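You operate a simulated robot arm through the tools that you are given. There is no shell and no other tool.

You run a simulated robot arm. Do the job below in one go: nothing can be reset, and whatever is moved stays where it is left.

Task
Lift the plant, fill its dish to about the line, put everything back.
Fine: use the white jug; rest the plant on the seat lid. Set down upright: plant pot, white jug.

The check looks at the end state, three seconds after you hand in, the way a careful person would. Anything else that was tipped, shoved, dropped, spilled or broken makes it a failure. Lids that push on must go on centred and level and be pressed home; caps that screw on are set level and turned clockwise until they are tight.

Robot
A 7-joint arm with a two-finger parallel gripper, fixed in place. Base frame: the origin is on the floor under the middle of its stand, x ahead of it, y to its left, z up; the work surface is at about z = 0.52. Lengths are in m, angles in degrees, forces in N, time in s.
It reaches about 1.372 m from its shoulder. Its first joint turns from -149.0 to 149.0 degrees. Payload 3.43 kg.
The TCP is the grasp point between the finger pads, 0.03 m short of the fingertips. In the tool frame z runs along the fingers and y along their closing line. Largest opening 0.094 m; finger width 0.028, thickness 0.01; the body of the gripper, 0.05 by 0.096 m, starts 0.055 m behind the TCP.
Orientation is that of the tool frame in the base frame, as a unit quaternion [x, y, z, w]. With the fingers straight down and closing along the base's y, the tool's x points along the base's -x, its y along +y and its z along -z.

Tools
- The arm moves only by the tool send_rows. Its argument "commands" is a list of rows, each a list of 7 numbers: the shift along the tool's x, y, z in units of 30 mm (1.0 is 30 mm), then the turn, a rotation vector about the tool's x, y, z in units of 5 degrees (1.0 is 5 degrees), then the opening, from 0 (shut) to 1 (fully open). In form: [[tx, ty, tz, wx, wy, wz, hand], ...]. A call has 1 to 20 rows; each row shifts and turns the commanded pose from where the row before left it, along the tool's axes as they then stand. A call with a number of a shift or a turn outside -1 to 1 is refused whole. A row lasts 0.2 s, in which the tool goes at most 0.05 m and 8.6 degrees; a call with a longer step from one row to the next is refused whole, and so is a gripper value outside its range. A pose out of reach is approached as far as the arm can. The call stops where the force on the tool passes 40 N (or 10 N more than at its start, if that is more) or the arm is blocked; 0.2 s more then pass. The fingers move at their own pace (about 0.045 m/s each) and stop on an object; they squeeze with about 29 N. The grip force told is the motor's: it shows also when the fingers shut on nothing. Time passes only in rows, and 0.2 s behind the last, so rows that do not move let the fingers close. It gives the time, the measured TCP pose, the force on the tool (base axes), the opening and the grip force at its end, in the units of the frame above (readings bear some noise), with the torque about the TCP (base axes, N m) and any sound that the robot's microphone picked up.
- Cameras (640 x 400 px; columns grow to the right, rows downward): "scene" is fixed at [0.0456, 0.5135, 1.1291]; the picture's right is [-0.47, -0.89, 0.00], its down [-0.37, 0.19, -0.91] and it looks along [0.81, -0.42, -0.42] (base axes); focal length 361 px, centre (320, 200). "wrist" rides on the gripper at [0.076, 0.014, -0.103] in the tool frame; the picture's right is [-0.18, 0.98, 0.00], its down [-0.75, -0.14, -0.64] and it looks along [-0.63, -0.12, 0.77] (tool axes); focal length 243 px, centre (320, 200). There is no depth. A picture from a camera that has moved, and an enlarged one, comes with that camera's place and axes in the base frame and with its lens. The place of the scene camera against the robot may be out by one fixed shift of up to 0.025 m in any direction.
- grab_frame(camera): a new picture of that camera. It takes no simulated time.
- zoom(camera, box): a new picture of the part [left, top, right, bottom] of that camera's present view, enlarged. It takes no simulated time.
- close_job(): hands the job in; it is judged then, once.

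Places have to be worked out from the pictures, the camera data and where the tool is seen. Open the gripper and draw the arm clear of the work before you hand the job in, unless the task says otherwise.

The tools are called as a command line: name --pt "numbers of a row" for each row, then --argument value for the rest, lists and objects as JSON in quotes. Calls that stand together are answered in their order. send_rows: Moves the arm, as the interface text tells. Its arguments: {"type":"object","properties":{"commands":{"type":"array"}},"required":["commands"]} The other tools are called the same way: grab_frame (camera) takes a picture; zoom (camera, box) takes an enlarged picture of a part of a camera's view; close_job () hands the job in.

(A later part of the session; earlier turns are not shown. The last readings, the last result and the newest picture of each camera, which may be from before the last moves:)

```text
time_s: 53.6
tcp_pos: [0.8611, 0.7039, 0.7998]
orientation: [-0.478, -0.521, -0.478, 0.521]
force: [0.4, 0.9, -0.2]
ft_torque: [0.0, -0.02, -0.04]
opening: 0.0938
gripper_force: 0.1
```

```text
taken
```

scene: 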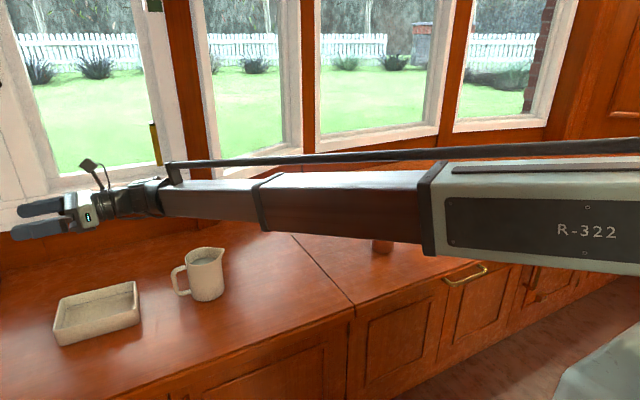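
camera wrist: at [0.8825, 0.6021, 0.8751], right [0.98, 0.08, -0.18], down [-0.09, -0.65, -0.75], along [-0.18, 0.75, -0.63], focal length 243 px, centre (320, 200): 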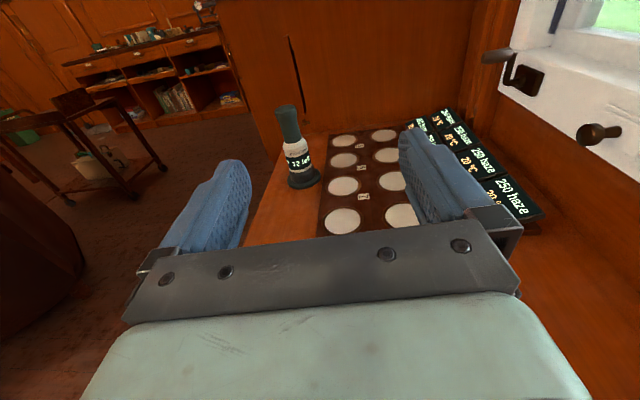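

The full 90° pour posture is reachable above the dish. I'll un-tilt and return above the jug to grasp it.

send_rows --pt "0 0 0 0 -1 0 1" --pt "0 0 0 0 -1 0 1" --pt "0 0 0 0 -1 0 1" --pt "0 0 0 0 -1 0 1" --pt "0 0 0 0 -1 0 1" --pt "0 0 0 0 -1 0 1" --pt "0 0 0 0 -1 0 1" --pt "0 0 0 0 -1 0 1" --pt "0 0 0 0 -1 0 1" --pt "0 0 0 0 -1 0 1" --pt "0 0 0 0 -1 0 1" --pt "0 0 0 0 -1 0 1" --pt "0 0 0 0 -1 0 1" --pt "0 0 0 0 -1 0 1" --pt "0 0 0 0 -1 0 1" --pt "0 0 0 0 -1 0 1" --pt "0 0 0 0 -1 0 1" --pt "0 0 0 0 -1 0 1" --pt "0 0 0 0 0 0 1"

```text
time_s: 57.6
tcp_pos: [0.8604, 0.7028, 0.7991]
orientation: [0.676, 0.737, 0.0, 0.001]
force: [0.2, -0.6, 0.6]
ft_torque: [-0.03, -0.01, 0.03]
opening: 0.094
gripper_force: 0.0
```

Back to pointing straight down. From here the camera looks onto the dish, so I'll take a close look at its line while passing.

zoom --camera "wrist" --box '[200, 0, 440, 150]'

send_rows --pt "-0.97 -0.13 0 0 0 0 1" --pt "-0.97 -0.13 0 0 0 0 1" --pt "-0.97 -0.13 0 0 0 0 1" --pt "-0.97 -0.13 0 0 0 0 1" --pt "-0.97 -0.13 0 0 0 0 1" --pt "-0.97 -0.13 0 0 0 0 1" --pt "-0.97 -0.13 0 0 0 0 1" --pt "-0.97 -0.13 0 0 0 0 1" --pt "-0.97 -0.13 0 0 0 0 1" --pt "-0.97 -0.13 0 0 0 0 1" --pt "0 0 0 0 0 0 1"

grab_frame --camera "wrist"

```text
2.67 times, centred on (320, 75) of wrist
camera zoom: at [0.8665, 0.7794, 0.9014], right [0.99, -0.1, 0.0], down [-0.08, -0.76, 0.64], along [-0.06, -0.64, -0.77], focal length 647 px, centre (320, 533)
```

zoom: 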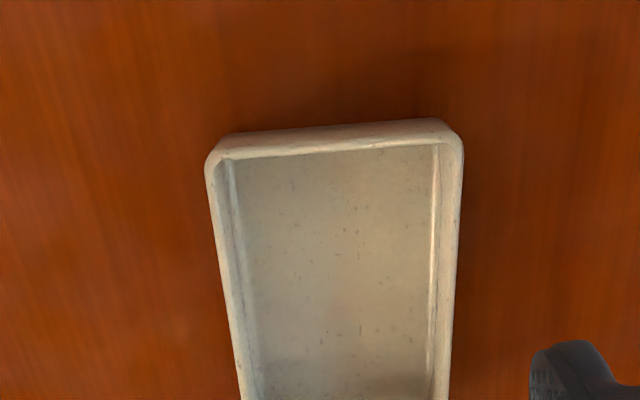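

```text
time_s: 60.0
tcp_pos: [0.8452, 0.4076, 0.8005]
orientation: [0.676, 0.737, 0.0, 0.0]
force: [0.4, 0.5, -0.2]
ft_torque: [0.02, 0.0, 0.01]
opening: 0.0939
gripper_force: 0.1
```

```text
taken
camera wrist: at [0.8519, 0.4839, 0.9029], right [0.99, -0.1, 0.0], down [-0.08, -0.76, 0.64], along [-0.06, -0.64, -0.77], focal length 243 px, centre (320, 200)
```

wrist: 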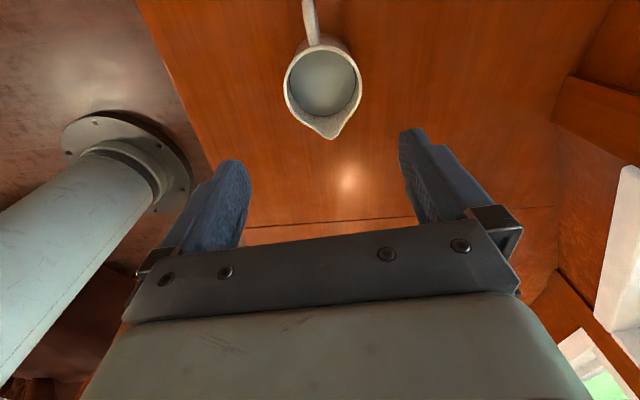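

zoom --camera "wrist" --box '[240, 0, 400, 150]'

```text
2.67 times, centred on (320, 75) of wrist
camera zoom: at [0.8519, 0.4839, 0.9029], right [0.99, -0.1, 0.0], down [-0.08, -0.76, 0.64], along [-0.06, -0.64, -0.77], focal length 647 px, centre (320, 533)
```

zoom: 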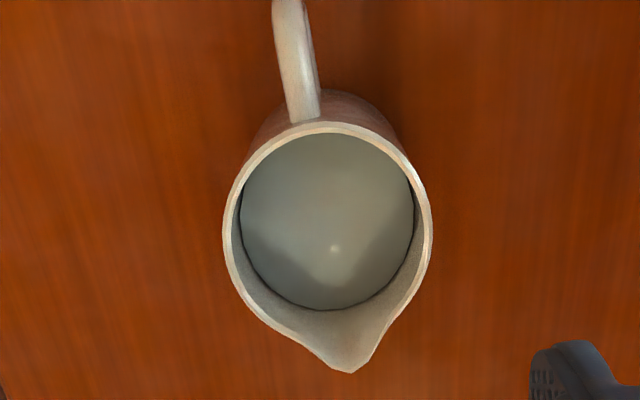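

The jug centre reads (0.847, 0.410) again, about 2–3 mm right of the finger line. I'll correct that while descending halfway, then re-measure.

send_rows --pt "0.02 0.018 0.83 0 0 0 1" --pt "0.02 0.018 0.83 0 0 0 1" --pt "0.02 0.018 0.83 0 0 0 1" --pt "0.02 0.018 0.5 0 0 0 1" --pt "0 0 0 0 0 0 1"

zoom --camera "wrist" --box '[210, 40, 440, 190]'

zoom --camera "scene" --box '[140, 180, 300, 310]'

```text
time_s: 61.2
tcp_pos: [0.8481, 0.4096, 0.708]
orientation: [0.676, 0.737, 0.0, 0.0]
force: [0.8, 0.5, -1.0]
ft_torque: [0.02, -0.01, -0.02]
opening: 0.0938
gripper_force: 0.1
```

```text
2.67 times, centred on (325, 115) of wrist
camera zoom: at [0.8546, 0.4858, 0.811], right [0.99, -0.1, 0.0], down [-0.08, -0.76, 0.64], along [-0.06, -0.64, -0.77], focal length 647 px, centre (307, 427)
```

zoom: 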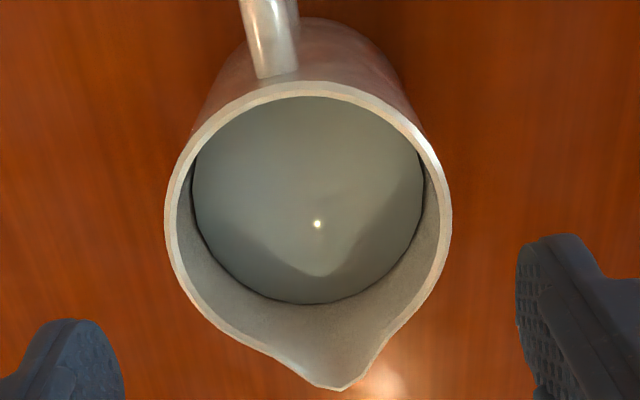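

```text
3.08 times, centred on (220, 245) of scene
camera zoom: at [0.0456, 0.5135, 1.1291], right [-0.47, -0.89, 0.0], down [-0.37, 0.19, -0.91], along [0.81, -0.42, -0.42], focal length 1110 px, centre (628, 62)
```

zoom: 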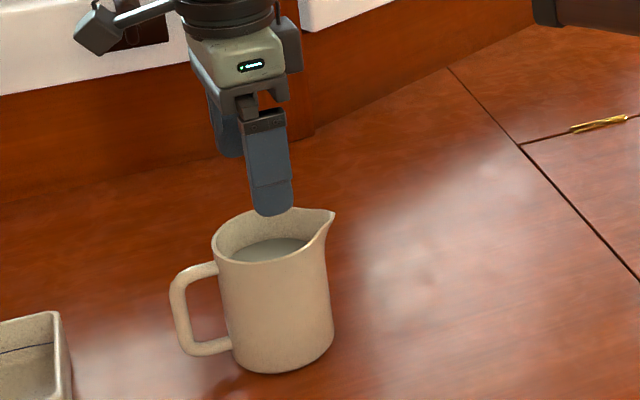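

Three views agree: the jug rim is at z≈0.634, about 81 mm across, centred at (0.847, 0.412), and the fingers are aligned within about 0.5 mm across it. I'll descend so the fingertips just straddle the rim and check.

send_rows --pt "0.035 -0.01 0.5 0 0 0 1" --pt "0.035 -0.01 0.5 0 0 0 1" --pt "0 0 0.4 0 0 0 1" --pt "0 0 0.4 0 0 0 1" --pt "0 0 0 0 0 0 1"

grab_frame --camera "wrist"

zoom --camera "scene" --box '[140, 180, 300, 310]'

```text
time_s: 62.4
tcp_pos: [0.846, 0.4147, 0.6548]
orientation: [0.676, 0.737, 0.0, -0.001]
force: [0.9, -0.2, -0.1]
ft_torque: [-0.01, 0.02, -0.01]
opening: 0.0939
gripper_force: 0.1
```

```text
taken
camera wrist: at [0.8524, 0.4913, 0.7572], right [0.99, -0.1, 0.0], down [-0.08, -0.76, 0.64], along [-0.06, -0.64, -0.77], focal length 243 px, centre (320, 200)
```

wrist: 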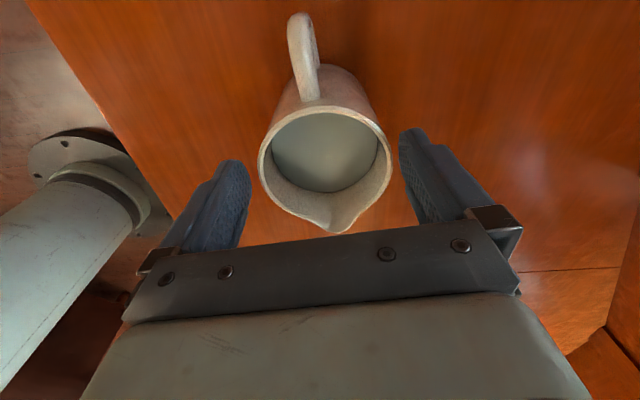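

```text
3.08 times, centred on (220, 245) of scene
camera zoom: at [0.0456, 0.5135, 1.1291], right [-0.47, -0.89, 0.0], down [-0.37, 0.19, -0.91], along [0.81, -0.42, -0.42], focal length 1110 px, centre (628, 62)
```

zoom: 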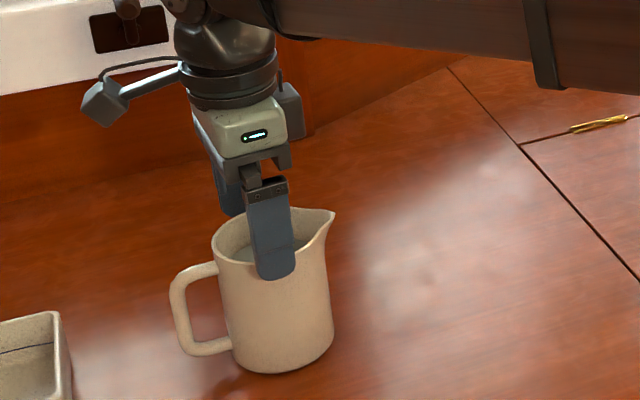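

The fingers straddle the jug, which sits about 2–3 mm toward +x of centre. I'll nudge across and go down to grasp height at z≈0.597.

send_rows --pt "0 0.04 0.3 0 0 0 1" --pt "0 0.04 0.4 0 0 0 1" --pt "0 0 0.4 0 0 0 1" --pt "0 0 0.4 0 0 0 1" --pt "0 0 0.4 0 0 0 1" --pt "0 0 0 0 0 0 1"

grab_frame --camera "wrist"

zoom --camera "scene" --box '[140, 180, 300, 310]'

```text
time_s: 63.8
tcp_pos: [0.8478, 0.4152, 0.5988]
orientation: [0.677, 0.736, 0.0, 0.0]
force: [0.7, 0.1, -0.3]
ft_torque: [0.03, 0.02, -0.03]
opening: 0.0939
gripper_force: 0.2
```

```text
taken
camera wrist: at [0.8547, 0.4904, 0.7015], right [0.99, -0.1, 0.0], down [-0.08, -0.76, 0.64], along [-0.06, -0.64, -0.77], focal length 243 px, centre (320, 200)
```

wrist: 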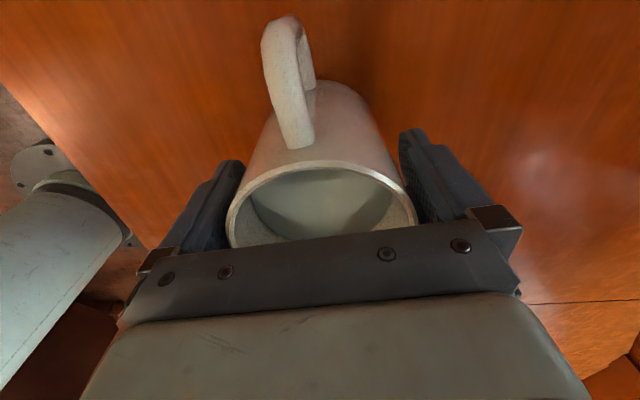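

```text
3.08 times, centred on (220, 245) of scene
camera zoom: at [0.0456, 0.5135, 1.1291], right [-0.47, -0.89, 0.0], down [-0.37, 0.19, -0.91], along [0.81, -0.42, -0.42], focal length 1110 px, centre (628, 62)
```

zoom: 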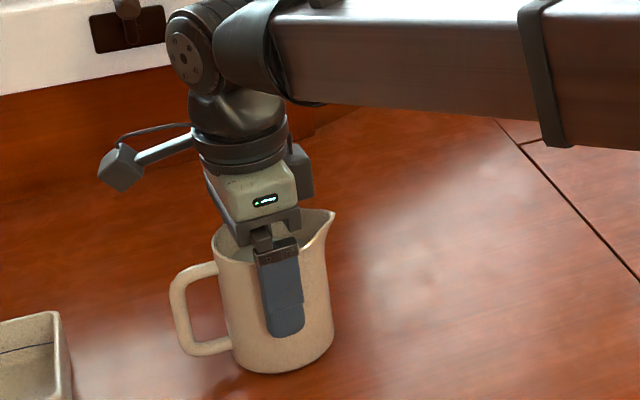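

The fingers straddle the body with no contact force. I'm closing on the jug.

send_rows --pt "0 0 0 0 0 0 0.9" --pt "0 0 0 0 0 0 0.85" --pt "0 0 0 0 0 0 0.7" --pt "0 0 0 0 0 0 0.5" --pt "0 0 0 0 0 0 0.4" --pt "0 0 0 0 0 0 0.4"

grab_frame --camera "wrist"

```text
time_s: 65.2
tcp_pos: [0.8491, 0.4137, 0.5988]
orientation: [0.676, 0.737, 0.0, 0.0]
force: [-1.3, -0.6, 0.6]
ft_torque: [-0.03, -0.01, 0.02]
opening: 0.0837
gripper_force: 29.1
```

```text
taken
camera wrist: at [0.8546, 0.4904, 0.7015], right [0.99, -0.1, 0.0], down [-0.08, -0.76, 0.64], along [-0.06, -0.64, -0.77], focal length 243 px, centre (320, 200)
```

wrist: 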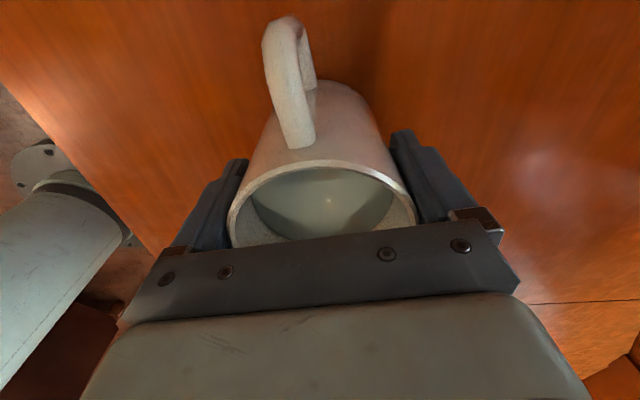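

Gripped at 83.7 mm and 29 N. I'll lift gently and read the weight.

send_rows --pt "0 0 -0.1 0 0 0 0.4" --pt "0 0 -0.2 0 0 0 0.4" --pt "0 0 -0.3 0 0 0 0.4" --pt "0 0 -0.3 0 0 0 0.4" --pt "0 0 -0.2 0 0 0 0.4" --pt "0 0 -0.1 0 0 0 0.4" --pt "0 0 0 0 0 0 0.4"

zoom --camera "scene" --box '[140, 180, 300, 310]'

```text
time_s: 66.8
tcp_pos: [0.8481, 0.4161, 0.6334]
orientation: [0.676, 0.737, 0.0, 0.0]
force: [0.5, -0.1, -2.5]
ft_torque: [-0.01, 0.0, -0.03]
opening: 0.084
gripper_force: 28.9
```

```text
3.08 times, centred on (220, 245) of scene
camera zoom: at [0.0456, 0.5135, 1.1291], right [-0.47, -0.89, 0.0], down [-0.37, 0.19, -0.91], along [0.81, -0.42, -0.42], focal length 1110 px, centre (628, 62)
```

zoom: 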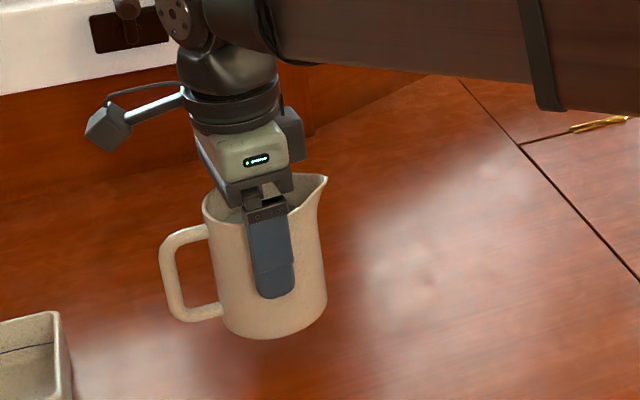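

The jug is up and level. I'll raise it a bit more, then carry it smoothly over to the dish with gradual acceleration so nothing slops.

send_rows --pt "0 0 -0.1 0 0 0 0.4" --pt "0 0 -0.25 0 0 0 0.4" --pt "0 0 -0.4 0 0 0 0.4" --pt "0 0 -0.4 0 0 0 0.4" --pt "0 0 -0.4 0 0 0 0.4" --pt "0 0 -0.35 0 0 0 0.4" --pt "0 0 -0.2 0 0 0 0.4" --pt "0 0 -0.1 0 0 0 0.4" --pt "0 0 0 0 0 0 0.4"

send_rows --pt "0.1 0.013 0 0 0 0 0.4" --pt "0.25 0.033 0 0 0 0 0.4" --pt "0.45 0.06 0 0 0 0 0.4" --pt "0.6 0.08 0 0 0 0 0.4" --pt "0.729 0.097 0 0 0 0 0.4" --pt "0.729 0.097 0 0 0 0 0.4" --pt "0.729 0.097 0 0 0 0 0.4" --pt "0.729 0.097 0 0 0 0 0.4" --pt "0.729 0.097 0 0 0 0 0.4" --pt "0.729 0.097 0 0 0 0 0.4" --pt "0.729 0.097 0 0 0 0 0.4" --pt "0.729 0.097 0 0 0 0 0.4" --pt "0.729 0.097 0 0 0 0 0.4" --pt "0.729 0.097 0 0 0 0 0.4" --pt "0.6 0.08 0 0 0 0 0.4" --pt "0.45 0.06 0 0 0 0 0.4" --pt "0.25 0.033 0 0 0 0 0.4" --pt "0.1 0.013 0 0 0 0 0.4" --pt "0 0 0 0 0 0 0.4"

grab_frame --camera "scene"

grab_frame --camera "wrist"

```text
time_s: 68.8
tcp_pos: [0.8505, 0.4156, 0.7006]
orientation: [0.676, 0.737, 0.0, 0.0]
force: [-1.0, -0.2, -2.2]
ft_torque: [0.0, 0.03, -0.04]
opening: 0.084
gripper_force: 29.1
```

```text
time_s: 72.8
tcp_pos: [0.8645, 0.72, 0.6999]
orientation: [0.676, 0.737, 0.001, 0.0]
force: [0.0, 0.2, -2.4]
ft_torque: [-0.01, 0.03, 0.02]
opening: 0.0835
gripper_force: 28.8
```

```text
taken
```

scene: 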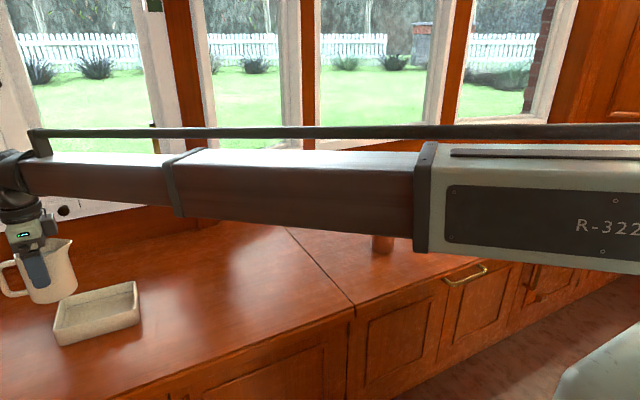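

```text
taken
camera wrist: at [0.8714, 0.7965, 0.8027], right [0.99, -0.1, 0.0], down [-0.08, -0.76, 0.64], along [-0.06, -0.64, -0.77], focal length 243 px, centre (320, 200)
```

wrist: 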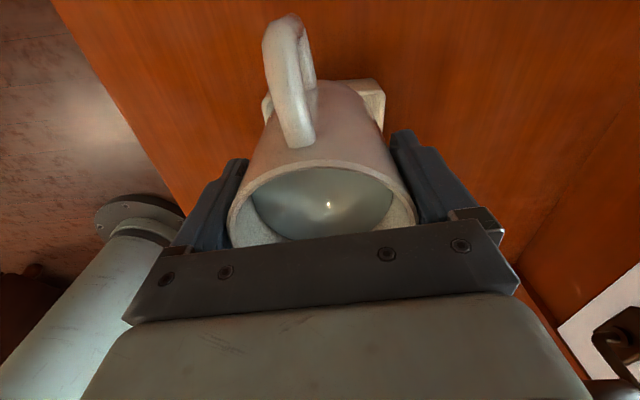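

The jug is over the dish and level, and the scene camera still sees the dish. I'll lower slightly and begin tilting gently to 30°.

send_rows --pt "0 0 0.2 0 0 0 0.4" --pt "0 0 0.3 0 0 0 0.4" --pt "0 0 0.2 0 0 0 0.4" --pt "0 0 0 0 0.3 0 0.4" --pt "0 0 0 0 0.6 0 0.4" --pt "0 0 0 0 0.6 0 0.4" --pt "0 0 0 0 0.6 0 0.4" --pt "0 0 0 0 0.6 0 0.4" --pt "0 0 0 0 0.6 0 0.4" --pt "0 0 0 0 0.6 0 0.4" --pt "0 0 0 0 0.6 0 0.4" --pt "0 0 0 0 0.6 0 0.4" --pt "0 0 0 0 0.6 0 0.4" --pt "0 0 0 0 0.3 0 0.4" --pt "0 0 0 0 0 0 0.4"

grab_frame --camera "scene"

grab_frame --camera "wrist"

```text
time_s: 76.0
tcp_pos: [0.8641, 0.7208, 0.6775]
orientation: [0.653, 0.711, 0.175, -0.191]
force: [-0.1, -0.4, -2.0]
ft_torque: [-0.04, 0.01, -0.02]
opening: 0.0837
gripper_force: 29.0
```

```text
taken
```

scene: 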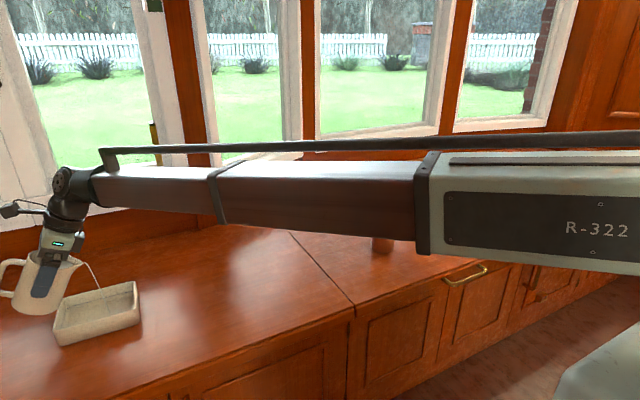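

```text
taken
camera wrist: at [0.8753, 0.7348, 0.8051], right [0.99, -0.07, -0.09], down [-0.06, -0.98, 0.18], along [-0.1, -0.17, -0.98], focal length 243 px, centre (320, 200)
```

wrist: 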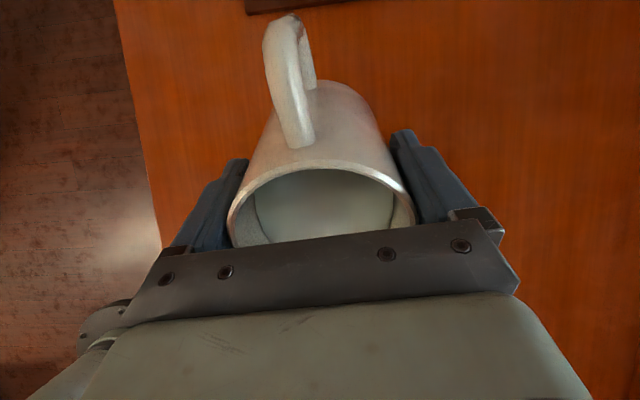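

A thin stream seems to be starting at the spout; I'll zoom in to see where it lands.

zoom --camera "scene" --box '[0, 220, 160, 350]'

```text
3.08 times, centred on (80, 285) of scene
camera zoom: at [0.0456, 0.5135, 1.1291], right [-0.47, -0.89, 0.0], down [-0.37, 0.19, -0.91], along [0.81, -0.42, -0.42], focal length 1110 px, centre (1058, -62)
```

zoom: 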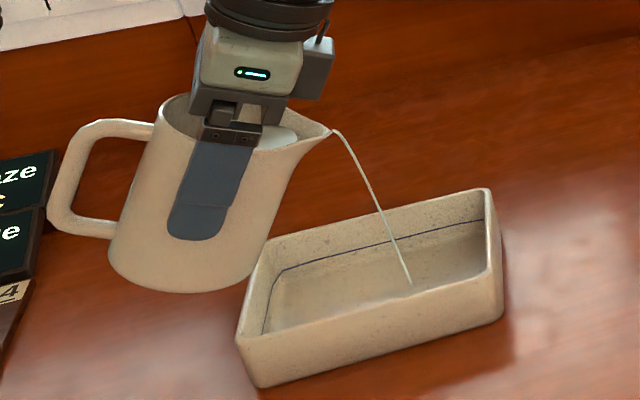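

The thin stream lands inside the dish, near its middle (y≈0.63). I'll hold this tilt for a couple of seconds to judge the rate.

send_rows --pt "0 0 0 0 0 0 0.4" --pt "0 0 0 0 0 0 0.4" --pt "0 0 0 0 0 0 0.4" --pt "0 0 0 0 0 0 0.4" --pt "0 0 0 0 0 0 0.4" --pt "0 0 0 0 0 0 0.4" --pt "0 0 0 0 0 0 0.4" --pt "0 0 0 0 0 0 0.4" --pt "0 0 0 0 0 0 0.4" --pt "0 0 0 0 0 0 0.4"

zoom --camera "scene" --box '[0, 220, 160, 350]'

```text
time_s: 78.2
tcp_pos: [0.8636, 0.7196, 0.678]
orientation: [0.653, 0.712, 0.175, -0.191]
force: [0.7, -0.8, -3.3]
ft_torque: [-0.04, 0.01, -0.02]
opening: 0.0836
gripper_force: 29.1
```

```text
3.08 times, centred on (80, 285) of scene
camera zoom: at [0.0456, 0.5135, 1.1291], right [-0.47, -0.89, 0.0], down [-0.37, 0.19, -0.91], along [0.81, -0.42, -0.42], focal length 1110 px, centre (1058, -62)
```

zoom: 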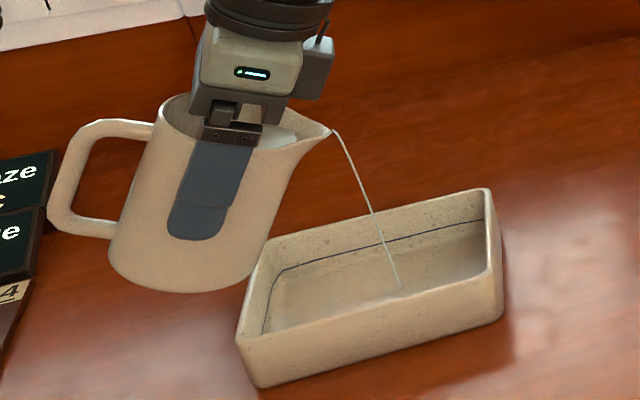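

Flow is thin and falling off, so the pour is self-limiting per angle. I'll tilt another 6° and wait.

send_rows --pt "0 0 0 0 0.4 0 0.4" --pt "0 0 0 0 0.4 0 0.4" --pt "0 0 0 0 0.4 0 0.4" --pt "0 0 0 0 0 0 0.4" --pt "0 0 0 0 0 0 0.4"

zoom --camera "scene" --box '[0, 220, 160, 350]'

send_rows --pt "0 0 0 0 0 0 0.4" --pt "0 0 0 0 0 0 0.4" --pt "0 0 0 0 0 0 0.4" --pt "0 0 0 0 0 0 0.4" --pt "0 0 0 0 0 0 0.4" --pt "0 0 0 0 0 0 0.4"

zoom --camera "scene" --box '[0, 220, 160, 350]'

```text
time_s: 79.4
tcp_pos: [0.8633, 0.7193, 0.6791]
orientation: [0.643, 0.701, 0.208, -0.227]
force: [-0.1, -0.2, -2.1]
ft_torque: [-0.06, 0.0, 0.01]
opening: 0.0838
gripper_force: 29.0
```

```text
3.08 times, centred on (80, 285) of scene
camera zoom: at [0.0456, 0.5135, 1.1291], right [-0.47, -0.89, 0.0], down [-0.37, 0.19, -0.91], along [0.81, -0.42, -0.42], focal length 1110 px, centre (1058, -62)
```

zoom: 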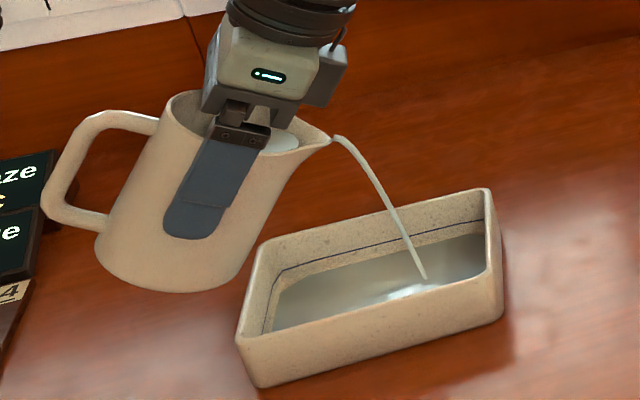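

```text
time_s: 80.8
tcp_pos: [0.8642, 0.7189, 0.6781]
orientation: [0.643, 0.701, 0.209, -0.227]
force: [-0.2, 0.2, -2.0]
ft_torque: [-0.04, 0.02, 0.0]
opening: 0.0836
gripper_force: 29.4
```

```text
3.08 times, centred on (80, 285) of scene
camera zoom: at [0.0456, 0.5135, 1.1291], right [-0.47, -0.89, 0.0], down [-0.37, 0.19, -0.91], along [0.81, -0.42, -0.42], focal length 1110 px, centre (1058, -62)
```

zoom: 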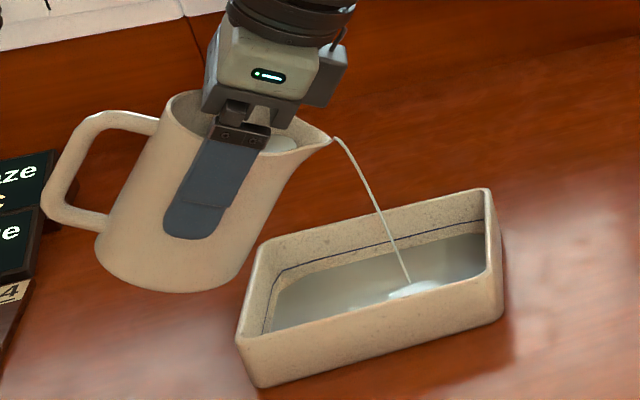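

Water is now visible in the dish, below the line. I'll tilt 5° more, wait for it to run off, and compare the level with the line.

send_rows --pt "0 0 0 0 0.4 0 0.4" --pt "0 0 0 0 0.4 0 0.4" --pt "0 0 0 0 0.2 0 0.4" --pt "0 0 0 0 0 0 0.4" --pt "0 0 0 0 0 0 0.4" --pt "0 0 0 0 0 0 0.4" --pt "0 0 0 0 0 0 0.4" --pt "0 0 0 0 0 0 0.4"

zoom --camera "scene" --box '[50, 260, 150, 345]'

zoom --camera "scene" --box '[0, 220, 160, 350]'

```text
time_s: 82.6
tcp_pos: [0.8644, 0.7206, 0.6785]
orientation: [0.634, 0.69, 0.237, -0.258]
force: [-0.4, 0.6, -2.7]
ft_torque: [-0.03, -0.01, -0.02]
opening: 0.0834
gripper_force: 29.0
```

```text
4.71 times, centred on (100, 302) of scene
camera zoom: at [0.0456, 0.5135, 1.1291], right [-0.47, -0.89, 0.0], down [-0.37, 0.19, -0.91], along [0.81, -0.42, -0.42], focal length 1697 px, centre (1355, -282)
```

zoom: 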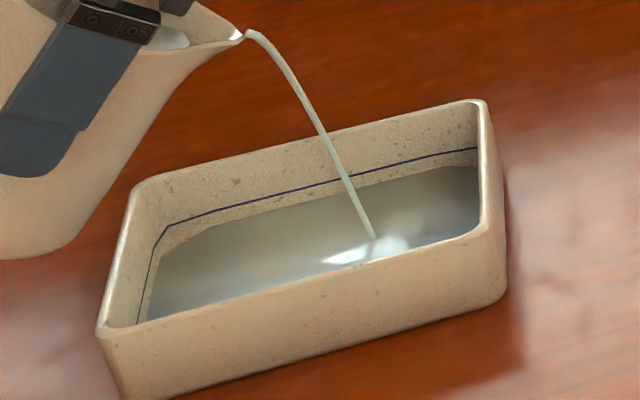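

```text
3.08 times, centred on (80, 285) of scene
camera zoom: at [0.0456, 0.5135, 1.1291], right [-0.47, -0.89, 0.0], down [-0.37, 0.19, -0.91], along [0.81, -0.42, -0.42], focal length 1110 px, centre (1058, -62)
```

zoom: 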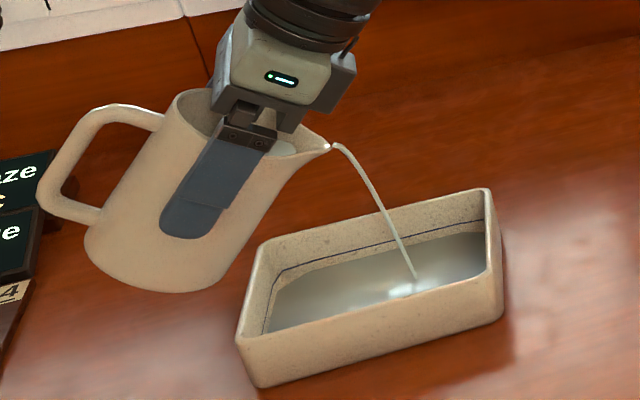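

By ray geometry, the water is only a couple of millimetres deep and the line is about 14 mm above the dish floor. I'll keep the same slow pour: wait, then tilt a bit more.

send_rows --pt "0 0 0 0 0 0 0.4" --pt "0 0 0 0 0 0 0.4" --pt "0 0 0 0 0 0 0.4" --pt "0 0 0 0 0 0 0.4" --pt "0 0 0 0 0 0 0.4" --pt "0 0 0 0 0.2 0 0.4" --pt "0 0 0 0 0.2 0 0.4" --pt "0 0 0 0 0 0 0.4" --pt "0 0 0 0 0 0 0.4" --pt "0 0 0 0 0 0 0.4" --pt "0 0 0 0 0 0 0.4" --pt "0 0 0 0 0 0 0.4" --pt "0 0 0 0 0 0 0.4" --pt "0 0 0 0 0 0 0.4" --pt "0 0 0 0 0 0 0.4"

zoom --camera "scene" --box '[50, 260, 150, 345]'

```text
time_s: 85.8
tcp_pos: [0.8633, 0.7194, 0.6791]
orientation: [0.629, 0.685, 0.248, -0.27]
force: [-1.5, -0.3, -1.8]
ft_torque: [-0.08, 0.02, 0.03]
opening: 0.0837
gripper_force: 29.4
```

```text
4.71 times, centred on (100, 302) of scene
camera zoom: at [0.0456, 0.5135, 1.1291], right [-0.47, -0.89, 0.0], down [-0.37, 0.19, -0.91], along [0.81, -0.42, -0.42], focal length 1697 px, centre (1355, -282)
```

zoom: 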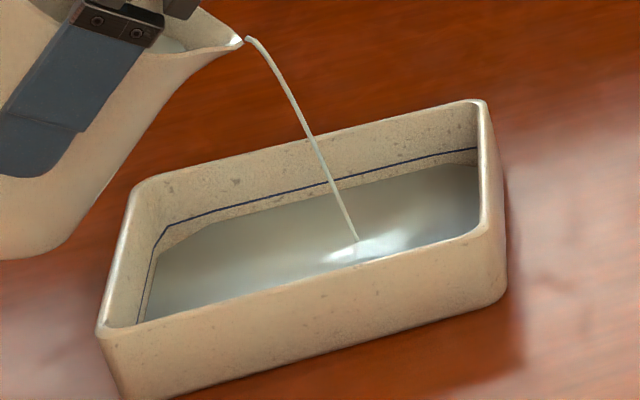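

The level is climbing and the gap to the line is narrowing. I'll add 3° slowly and keep waiting.

send_rows --pt "0 0 0 0 0.2 0 0.4" --pt "0 0 0 0 0.2 0 0.4" --pt "0 0 0 0 0.2 0 0.4" --pt "0 0 0 0 0 0 0.4" --pt "0 0 0 0 0 0 0.4" --pt "0 0 0 0 0 0 0.4" --pt "0 0 0 0 0 0 0.4" --pt "0 0 0 0 0 0 0.4" --pt "0 0 0 0 0 0 0.4" --pt "0 0 0 0 0 0 0.4" --pt "0 0 0 0 0 0 0.4" --pt "0 0 0 0 0 0 0.4"

zoom --camera "scene" --box '[55, 270, 145, 335]'

```text
time_s: 88.4
tcp_pos: [0.8639, 0.72, 0.6796]
orientation: [0.622, 0.678, 0.264, -0.288]
force: [0.5, 0.5, -1.5]
ft_torque: [-0.02, -0.01, -0.01]
opening: 0.0837
gripper_force: 29.3
```

```text
6.15 times, centred on (100, 302) of scene
camera zoom: at [0.0456, 0.5135, 1.1291], right [-0.47, -0.89, 0.0], down [-0.37, 0.19, -0.91], along [0.81, -0.42, -0.42], focal length 2219 px, centre (1674, -431)
```

zoom: 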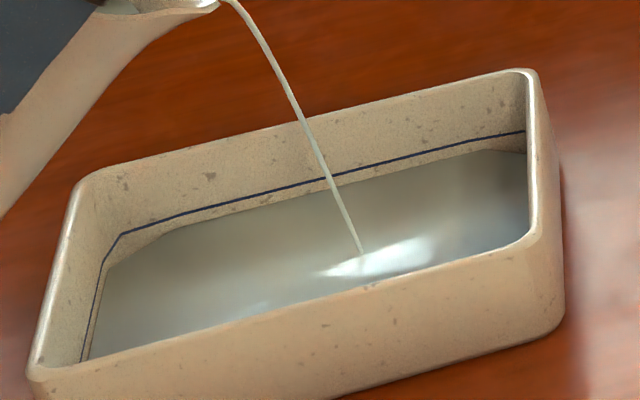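

There's still a clear gap to the line, roughly 5 mm. I'll continue in the same small steps.

send_rows --pt "0 0 0 0 0.2 0 0.4" --pt "0 0 0 0 0.2 0 0.4" --pt "0 0 0 0 0.2 0 0.4" --pt "0 0 0 0 0 0 0.4" --pt "0 0 0 0 0 0 0.4" --pt "0 0 0 0 0 0 0.4" --pt "0 0 0 0 0 0 0.4" --pt "0 0 0 0 0 0 0.4" --pt "0 0 0 0 0 0 0.4" --pt "0 0 0 0 0 0 0.4" --pt "0 0 0 0 0 0 0.4" --pt "0 0 0 0 0 0 0.4"

zoom --camera "scene" --box '[55, 270, 145, 335]'

```text
time_s: 91.0
tcp_pos: [0.8635, 0.7214, 0.6796]
orientation: [0.615, 0.67, 0.281, -0.306]
force: [0.7, -0.2, -2.3]
ft_torque: [-0.09, 0.02, -0.01]
opening: 0.0837
gripper_force: 29.2
```

```text
6.15 times, centred on (100, 302) of scene
camera zoom: at [0.0456, 0.5135, 1.1291], right [-0.47, -0.89, 0.0], down [-0.37, 0.19, -0.91], along [0.81, -0.42, -0.42], focal length 2219 px, centre (1674, -431)
```

zoom: 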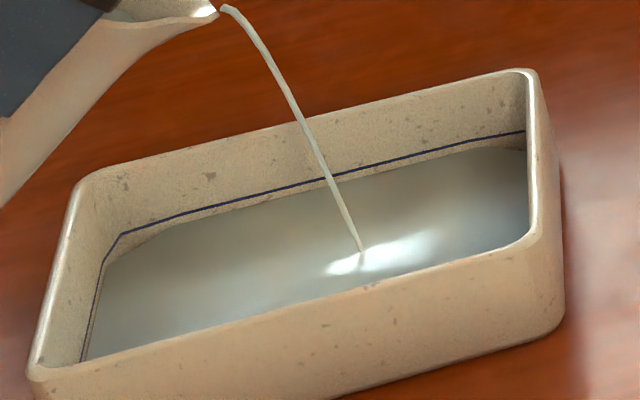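

Getting closer. I'll zoom further on the back wall to measure the gap precisely.

zoom --camera "scene" --box '[65, 285, 110, 315]'

send_rows --pt "0 0 0 0 0 0 0.4" --pt "0 0 0 0 0 0 0.4" --pt "0 0 0 0 0 0 0.4" --pt "0 0 0 0 0 0 0.4" --pt "0 0 0 0 0 0 0.4" --pt "0 0 0 0 0 0 0.4" --pt "0 0 0 0 0 0 0.4"

zoom --camera "scene" --box '[65, 285, 110, 315]'

```text
13.33 times, centred on (88, 300) of scene
camera zoom: at [0.0456, 0.5135, 1.1291], right [-0.47, -0.89, 0.0], down [-0.37, 0.19, -0.91], along [0.81, -0.42, -0.42], focal length 4808 px, centre (3420, -1133)
```

zoom: 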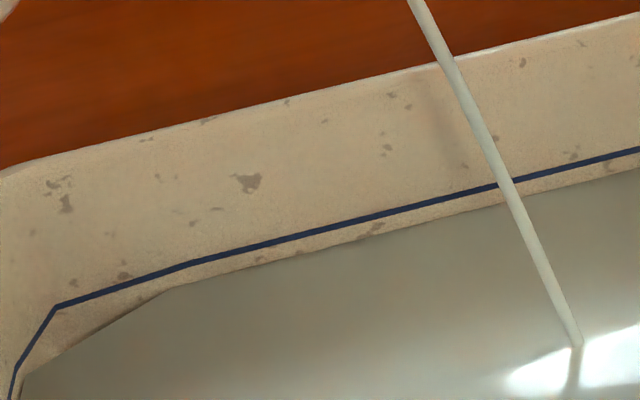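

```text
time_s: 92.6
tcp_pos: [0.8633, 0.7207, 0.6786]
orientation: [0.615, 0.671, 0.28, -0.306]
force: [1.3, 0.2, -2.4]
ft_torque: [-0.04, 0.01, 0.01]
opening: 0.0837
gripper_force: 29.1
```

```text
13.33 times, centred on (88, 300) of scene
camera zoom: at [0.0456, 0.5135, 1.1291], right [-0.47, -0.89, 0.0], down [-0.37, 0.19, -0.91], along [0.81, -0.42, -0.42], focal length 4808 px, centre (3420, -1133)
```

zoom: 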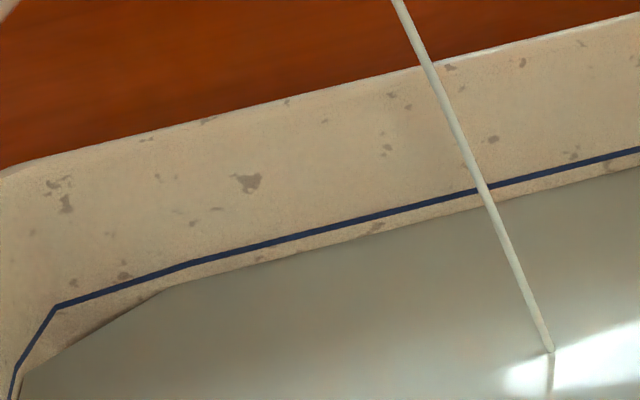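

The water surface is about 3 mm under the line, with roughly 11 of 14 mm filled. The pot will displace some water when it goes back, so I'll stop here on the safe side. I'll bring the jug upright over the dish, and I can top up later if needed.

send_rows --pt "0 0 0 0 -0.6 0 0.4" --pt "0 0 0 0 -0.9 0 0.4" --pt "0 0 0 0 -0.9 0 0.4" --pt "0 0 0 0 -0.9 0 0.4" --pt "0 0 0 0 -0.9 0 0.4" --pt "0 0 0 0 -0.9 0 0.4" --pt "0 0 0 0 -0.9 0 0.4" --pt "0 0 0 0 -0.9 0 0.4" --pt "0 0 0 0 -0.9 0 0.4" --pt "0 0 0 0 -0.8 0 0.4" --pt "0 0 0 0 -0.6 0 0.4" --pt "0 0 0 0 -0.4 0 0.4" --pt "0 0 0 0 -0.2 0 0.4" --pt "0 0 0 0 0 0 0.4"

grab_frame --camera "scene"

zoom --camera "scene" --box '[65, 285, 110, 315]'

```text
time_s: 95.6
tcp_pos: [0.8643, 0.72, 0.6784]
orientation: [0.676, 0.737, 0.001, 0.0]
force: [0.4, -0.4, -2.1]
ft_torque: [-0.01, 0.0, 0.03]
opening: 0.0835
gripper_force: 28.8
```

```text
taken
```

scene: 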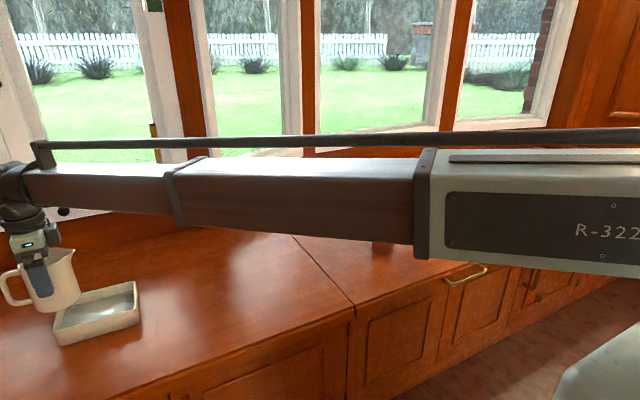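

```text
13.33 times, centred on (88, 300) of scene
camera zoom: at [0.0456, 0.5135, 1.1291], right [-0.47, -0.89, 0.0], down [-0.37, 0.19, -0.91], along [0.81, -0.42, -0.42], focal length 4808 px, centre (3420, -1133)
```

zoom: 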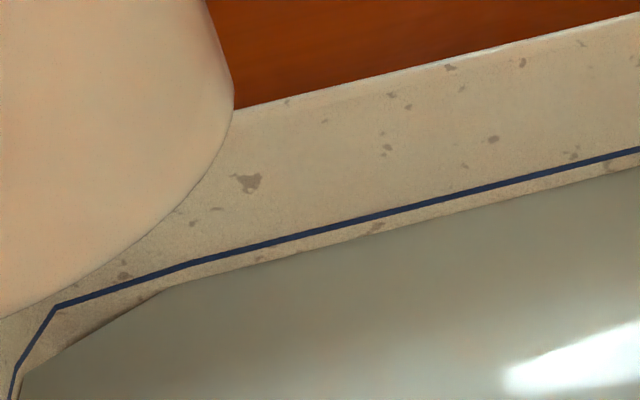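

The jug is upright again and the level reads about 2.5 mm below the line. I'll carry the jug back along the same path to its original place.

send_rows --pt "0 0 -0.2 0 0 0 0.4" --pt "0 0 -0.3 0 0 0 0.4" --pt "0 0 -0.2 0 0 0 0.4" --pt "0 0 0 0 0 0 0.4"

send_rows --pt "-0.1 -0.013 0 0 0 0 0.4" --pt "-0.25 -0.033 0 0 0 0 0.4" --pt "-0.45 -0.06 0 0 0 0 0.4" --pt "-0.6 -0.08 0 0 0 0 0.4" --pt "-0.729 -0.097 0 0 0 0 0.4" --pt "-0.729 -0.097 0 0 0 0 0.4" --pt "-0.729 -0.097 0 0 0 0 0.4" --pt "-0.729 -0.097 0 0 0 0 0.4" --pt "-0.729 -0.097 0 0 0 0 0.4" --pt "-0.729 -0.097 0 0 0 0 0.4" --pt "-0.729 -0.097 0 0 0 0 0.4" --pt "-0.729 -0.097 0 0 0 0 0.4" --pt "-0.729 -0.097 0 0 0 0 0.4" --pt "-0.729 -0.097 0 0 0 0 0.4" --pt "-0.6 -0.08 0 0 0 0 0.4" --pt "-0.45 -0.06 0 0 0 0 0.4" --pt "-0.25 -0.033 0 0 0 0 0.4" --pt "-0.1 -0.013 0 0 0 0 0.4" --pt "0 0 0 0 0 0 0.4"

send_rows --pt "0 0 0.2 0 0 0 0.4" --pt "0 0 0.4 0 0 0 0.4" --pt "0 0 0.5 0 0 0 0.4" --pt "0 0 0.5 0 0 0 0.4" --pt "0 0 0.5 0 0 0 0.4" --pt "0 0 0.4 0 0 0 0.4" --pt "0 0 0.3 0 0 0 0.4" --pt "0 0 0.2 0 0 0 0.4" --pt "0 0 0 0 0 0 0.4"

zoom --camera "scene" --box '[140, 180, 300, 310]'

```text
time_s: 96.6
tcp_pos: [0.8644, 0.7197, 0.7014]
orientation: [0.676, 0.737, 0.0, 0.0]
force: [0.1, -0.3, -2.0]
ft_torque: [0.03, -0.04, 0.0]
opening: 0.0836
gripper_force: 29.4
```

```text
time_s: 100.6
tcp_pos: [0.8488, 0.4161, 0.6998]
orientation: [0.677, 0.736, -0.001, 0.001]
force: [0.3, 0.3, -2.7]
ft_torque: [0.02, 0.02, 0.01]
opening: 0.0837
gripper_force: 29.2
```

```text
time_s: 102.6
tcp_pos: [0.8483, 0.4132, 0.6095]
orientation: [0.676, 0.736, 0.0, 0.0]
force: [-0.5, -0.5, -2.8]
ft_torque: [0.02, -0.02, 0.02]
opening: 0.0835
gripper_force: 29.2
```

```text
3.08 times, centred on (220, 245) of scene
camera zoom: at [0.0456, 0.5135, 1.1291], right [-0.47, -0.89, 0.0], down [-0.37, 0.19, -0.91], along [0.81, -0.42, -0.42], focal length 1110 px, centre (628, 62)
```

zoom: 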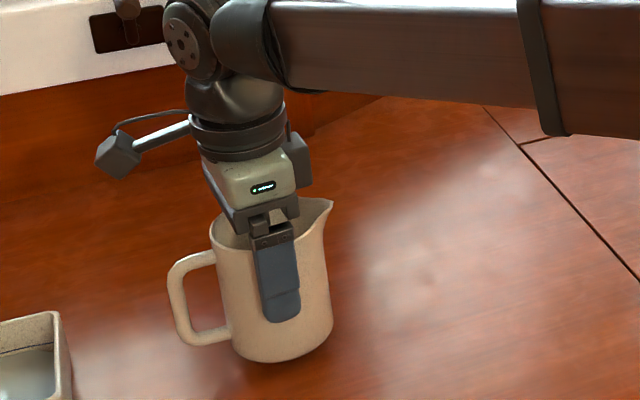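

The jug is right above its original spot with about 11 mm to go. Lowering in fine steps.

send_rows --pt "0 0 0.1 0 0 0 0.4" --pt "0 0 0.1 0 0 0 0.4" --pt "0 0 0.07 0 0 0 0.4" --pt "0 0 0.05 0 0 0 0.4" --pt "0 0 0 0 0 0 0.4"

```text
time_s: 103.8
tcp_pos: [0.8501, 0.4149, 0.6017]
orientation: [0.676, 0.737, -0.001, 0.0]
force: [0.2, 0.9, -2.1]
ft_torque: [-0.01, -0.01, -0.02]
opening: 0.0833
gripper_force: 29.2
```

send_rows --pt "0 0 0.04 0 0 0 0.4" --pt "0 0 0.03 0 0 0 0.4" --pt "0 0 0 0 0 0 0.4" --pt "0 0 0 0 0 0 0.4"

```text
time_s: 104.8
tcp_pos: [0.8498, 0.4142, 0.6006]
orientation: [0.676, 0.737, 0.0, 0.0]
force: [-2.4, -2.4, 13.1]
ft_torque: [0.12, 0.23, 0.05]
opening: 0.0838
gripper_force: 28.5
```

The jug touched down (force +13 N). I'll relax the press slightly, then open the fingers.

send_rows --pt "0 0 -0.025 0 0 0 0.4" --pt "0 0 0 0 0 0 0.4" --pt "0 0 0 0 0 0 0.4"

```text
time_s: 105.6
tcp_pos: [0.8493, 0.4142, 0.5986]
orientation: [0.676, 0.737, 0.0, 0.0]
force: [-0.9, -1.1, 2.1]
ft_torque: [-0.05, 0.08, -0.01]
opening: 0.0837
gripper_force: 28.9
```

The force is nearly neutral and the jug rests on the seat. I'll open the fingers.

send_rows --pt "0 0 0 0 0 0 0.92" --pt "0 0 0 0 0 0 0.95" --pt "0 0 0 0 0 0 1" --pt "0 0 0 0 0 0 1" --pt "0 0 0 0 0 0 1"

grab_frame --camera "wrist"

zoom --camera "scene" --box '[140, 180, 300, 310]'

```text
time_s: 106.8
tcp_pos: [0.8496, 0.4159, 0.6003]
orientation: [0.676, 0.736, 0.0, 0.0]
force: [-0.3, 0.0, 0.2]
ft_torque: [-0.04, -0.03, 0.03]
opening: 0.0941
gripper_force: 0.0
```

```text
taken
camera wrist: at [0.8558, 0.4915, 0.7024], right [0.99, -0.1, 0.0], down [-0.08, -0.76, 0.64], along [-0.06, -0.64, -0.77], focal length 243 px, centre (320, 200)
```

wrist: 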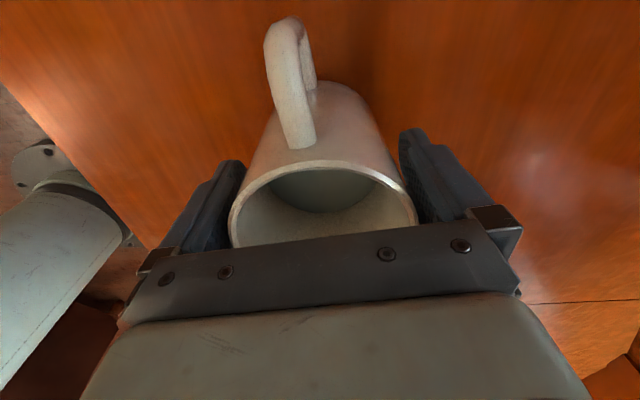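

```text
3.08 times, centred on (220, 245) of scene
camera zoom: at [0.0456, 0.5135, 1.1291], right [-0.47, -0.89, 0.0], down [-0.37, 0.19, -0.91], along [0.81, -0.42, -0.42], focal length 1110 px, centre (628, 62)
```

zoom: 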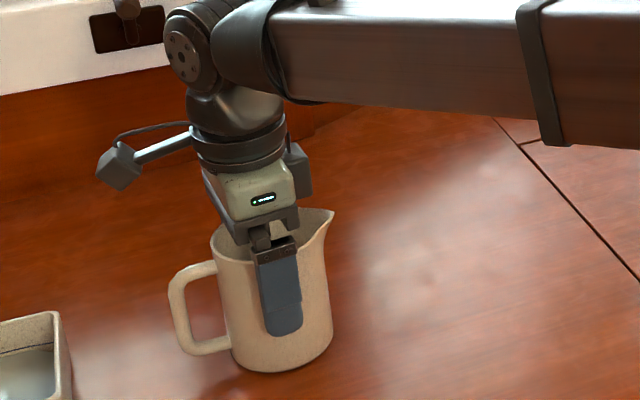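

The jug stands upright at its original place. I'll rise straight up and clear.

send_rows --pt "0 0 -0.2 0 0 0 1" --pt "0 0 -0.4 0 0 0 1" --pt "0 0 -0.4 0 0 0 1" --pt "0 0 -0.5 0 0 0 1" --pt "0 0 -0.6 0 0 0 1" --pt "0 0 -0.8 0 0 0 1" --pt "0 0 -1 0 0 0 1" --pt "0 0 -1 0 0 0 1" --pt "0 0 -1 0 0 0 1" --pt "0 0 -1 0 0 0 1" --pt "0 0 -1 0 0 0 1" --pt "0 0 0 0 0 0 1"

grab_frame --camera "scene"

zoom --camera "scene" --box '[65, 285, 110, 315]'

zoom --camera "scene" --box '[40, 230, 240, 350]'

```text
time_s: 109.4
tcp_pos: [0.8505, 0.4144, 0.837]
orientation: [0.676, 0.737, 0.0, 0.0]
force: [0.0, 0.1, -0.5]
ft_torque: [-0.02, -0.03, -0.04]
opening: 0.0938
gripper_force: 0.1
```

```text
taken
```

scene: 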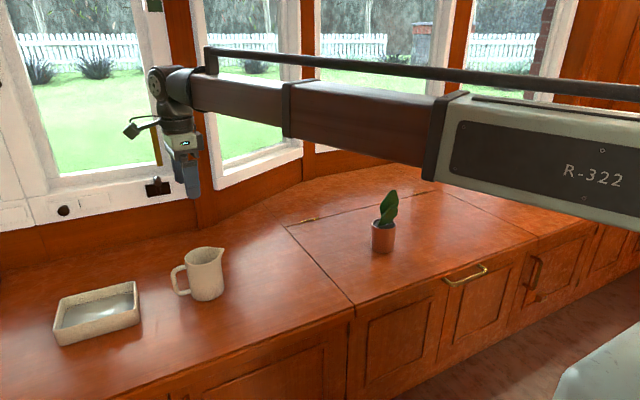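

```text
13.33 times, centred on (88, 300) of scene
camera zoom: at [0.0456, 0.5135, 1.1291], right [-0.47, -0.89, 0.0], down [-0.37, 0.19, -0.91], along [0.81, -0.42, -0.42], focal length 4808 px, centre (3420, -1133)
```

zoom: 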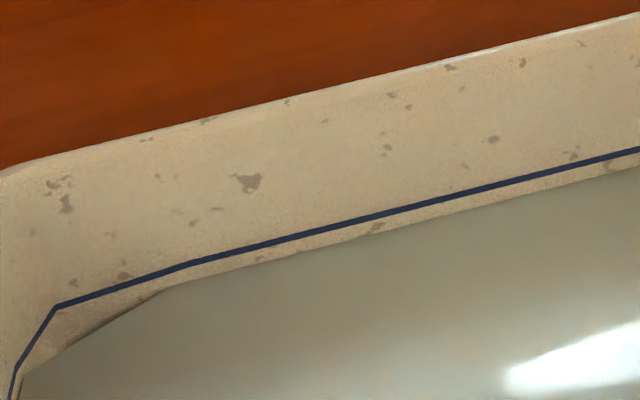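

```text
3.20 times, centred on (140, 290) of scene
camera zoom: at [0.0456, 0.5135, 1.1291], right [-0.47, -0.89, 0.0], down [-0.37, 0.19, -0.91], along [0.81, -0.42, -0.42], focal length 1154 px, centre (896, -88)
```

zoom: 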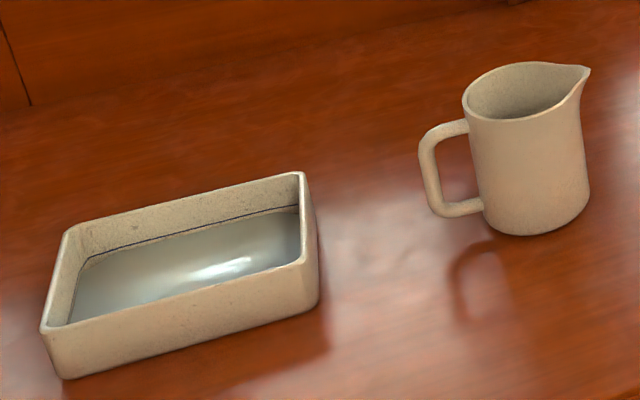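

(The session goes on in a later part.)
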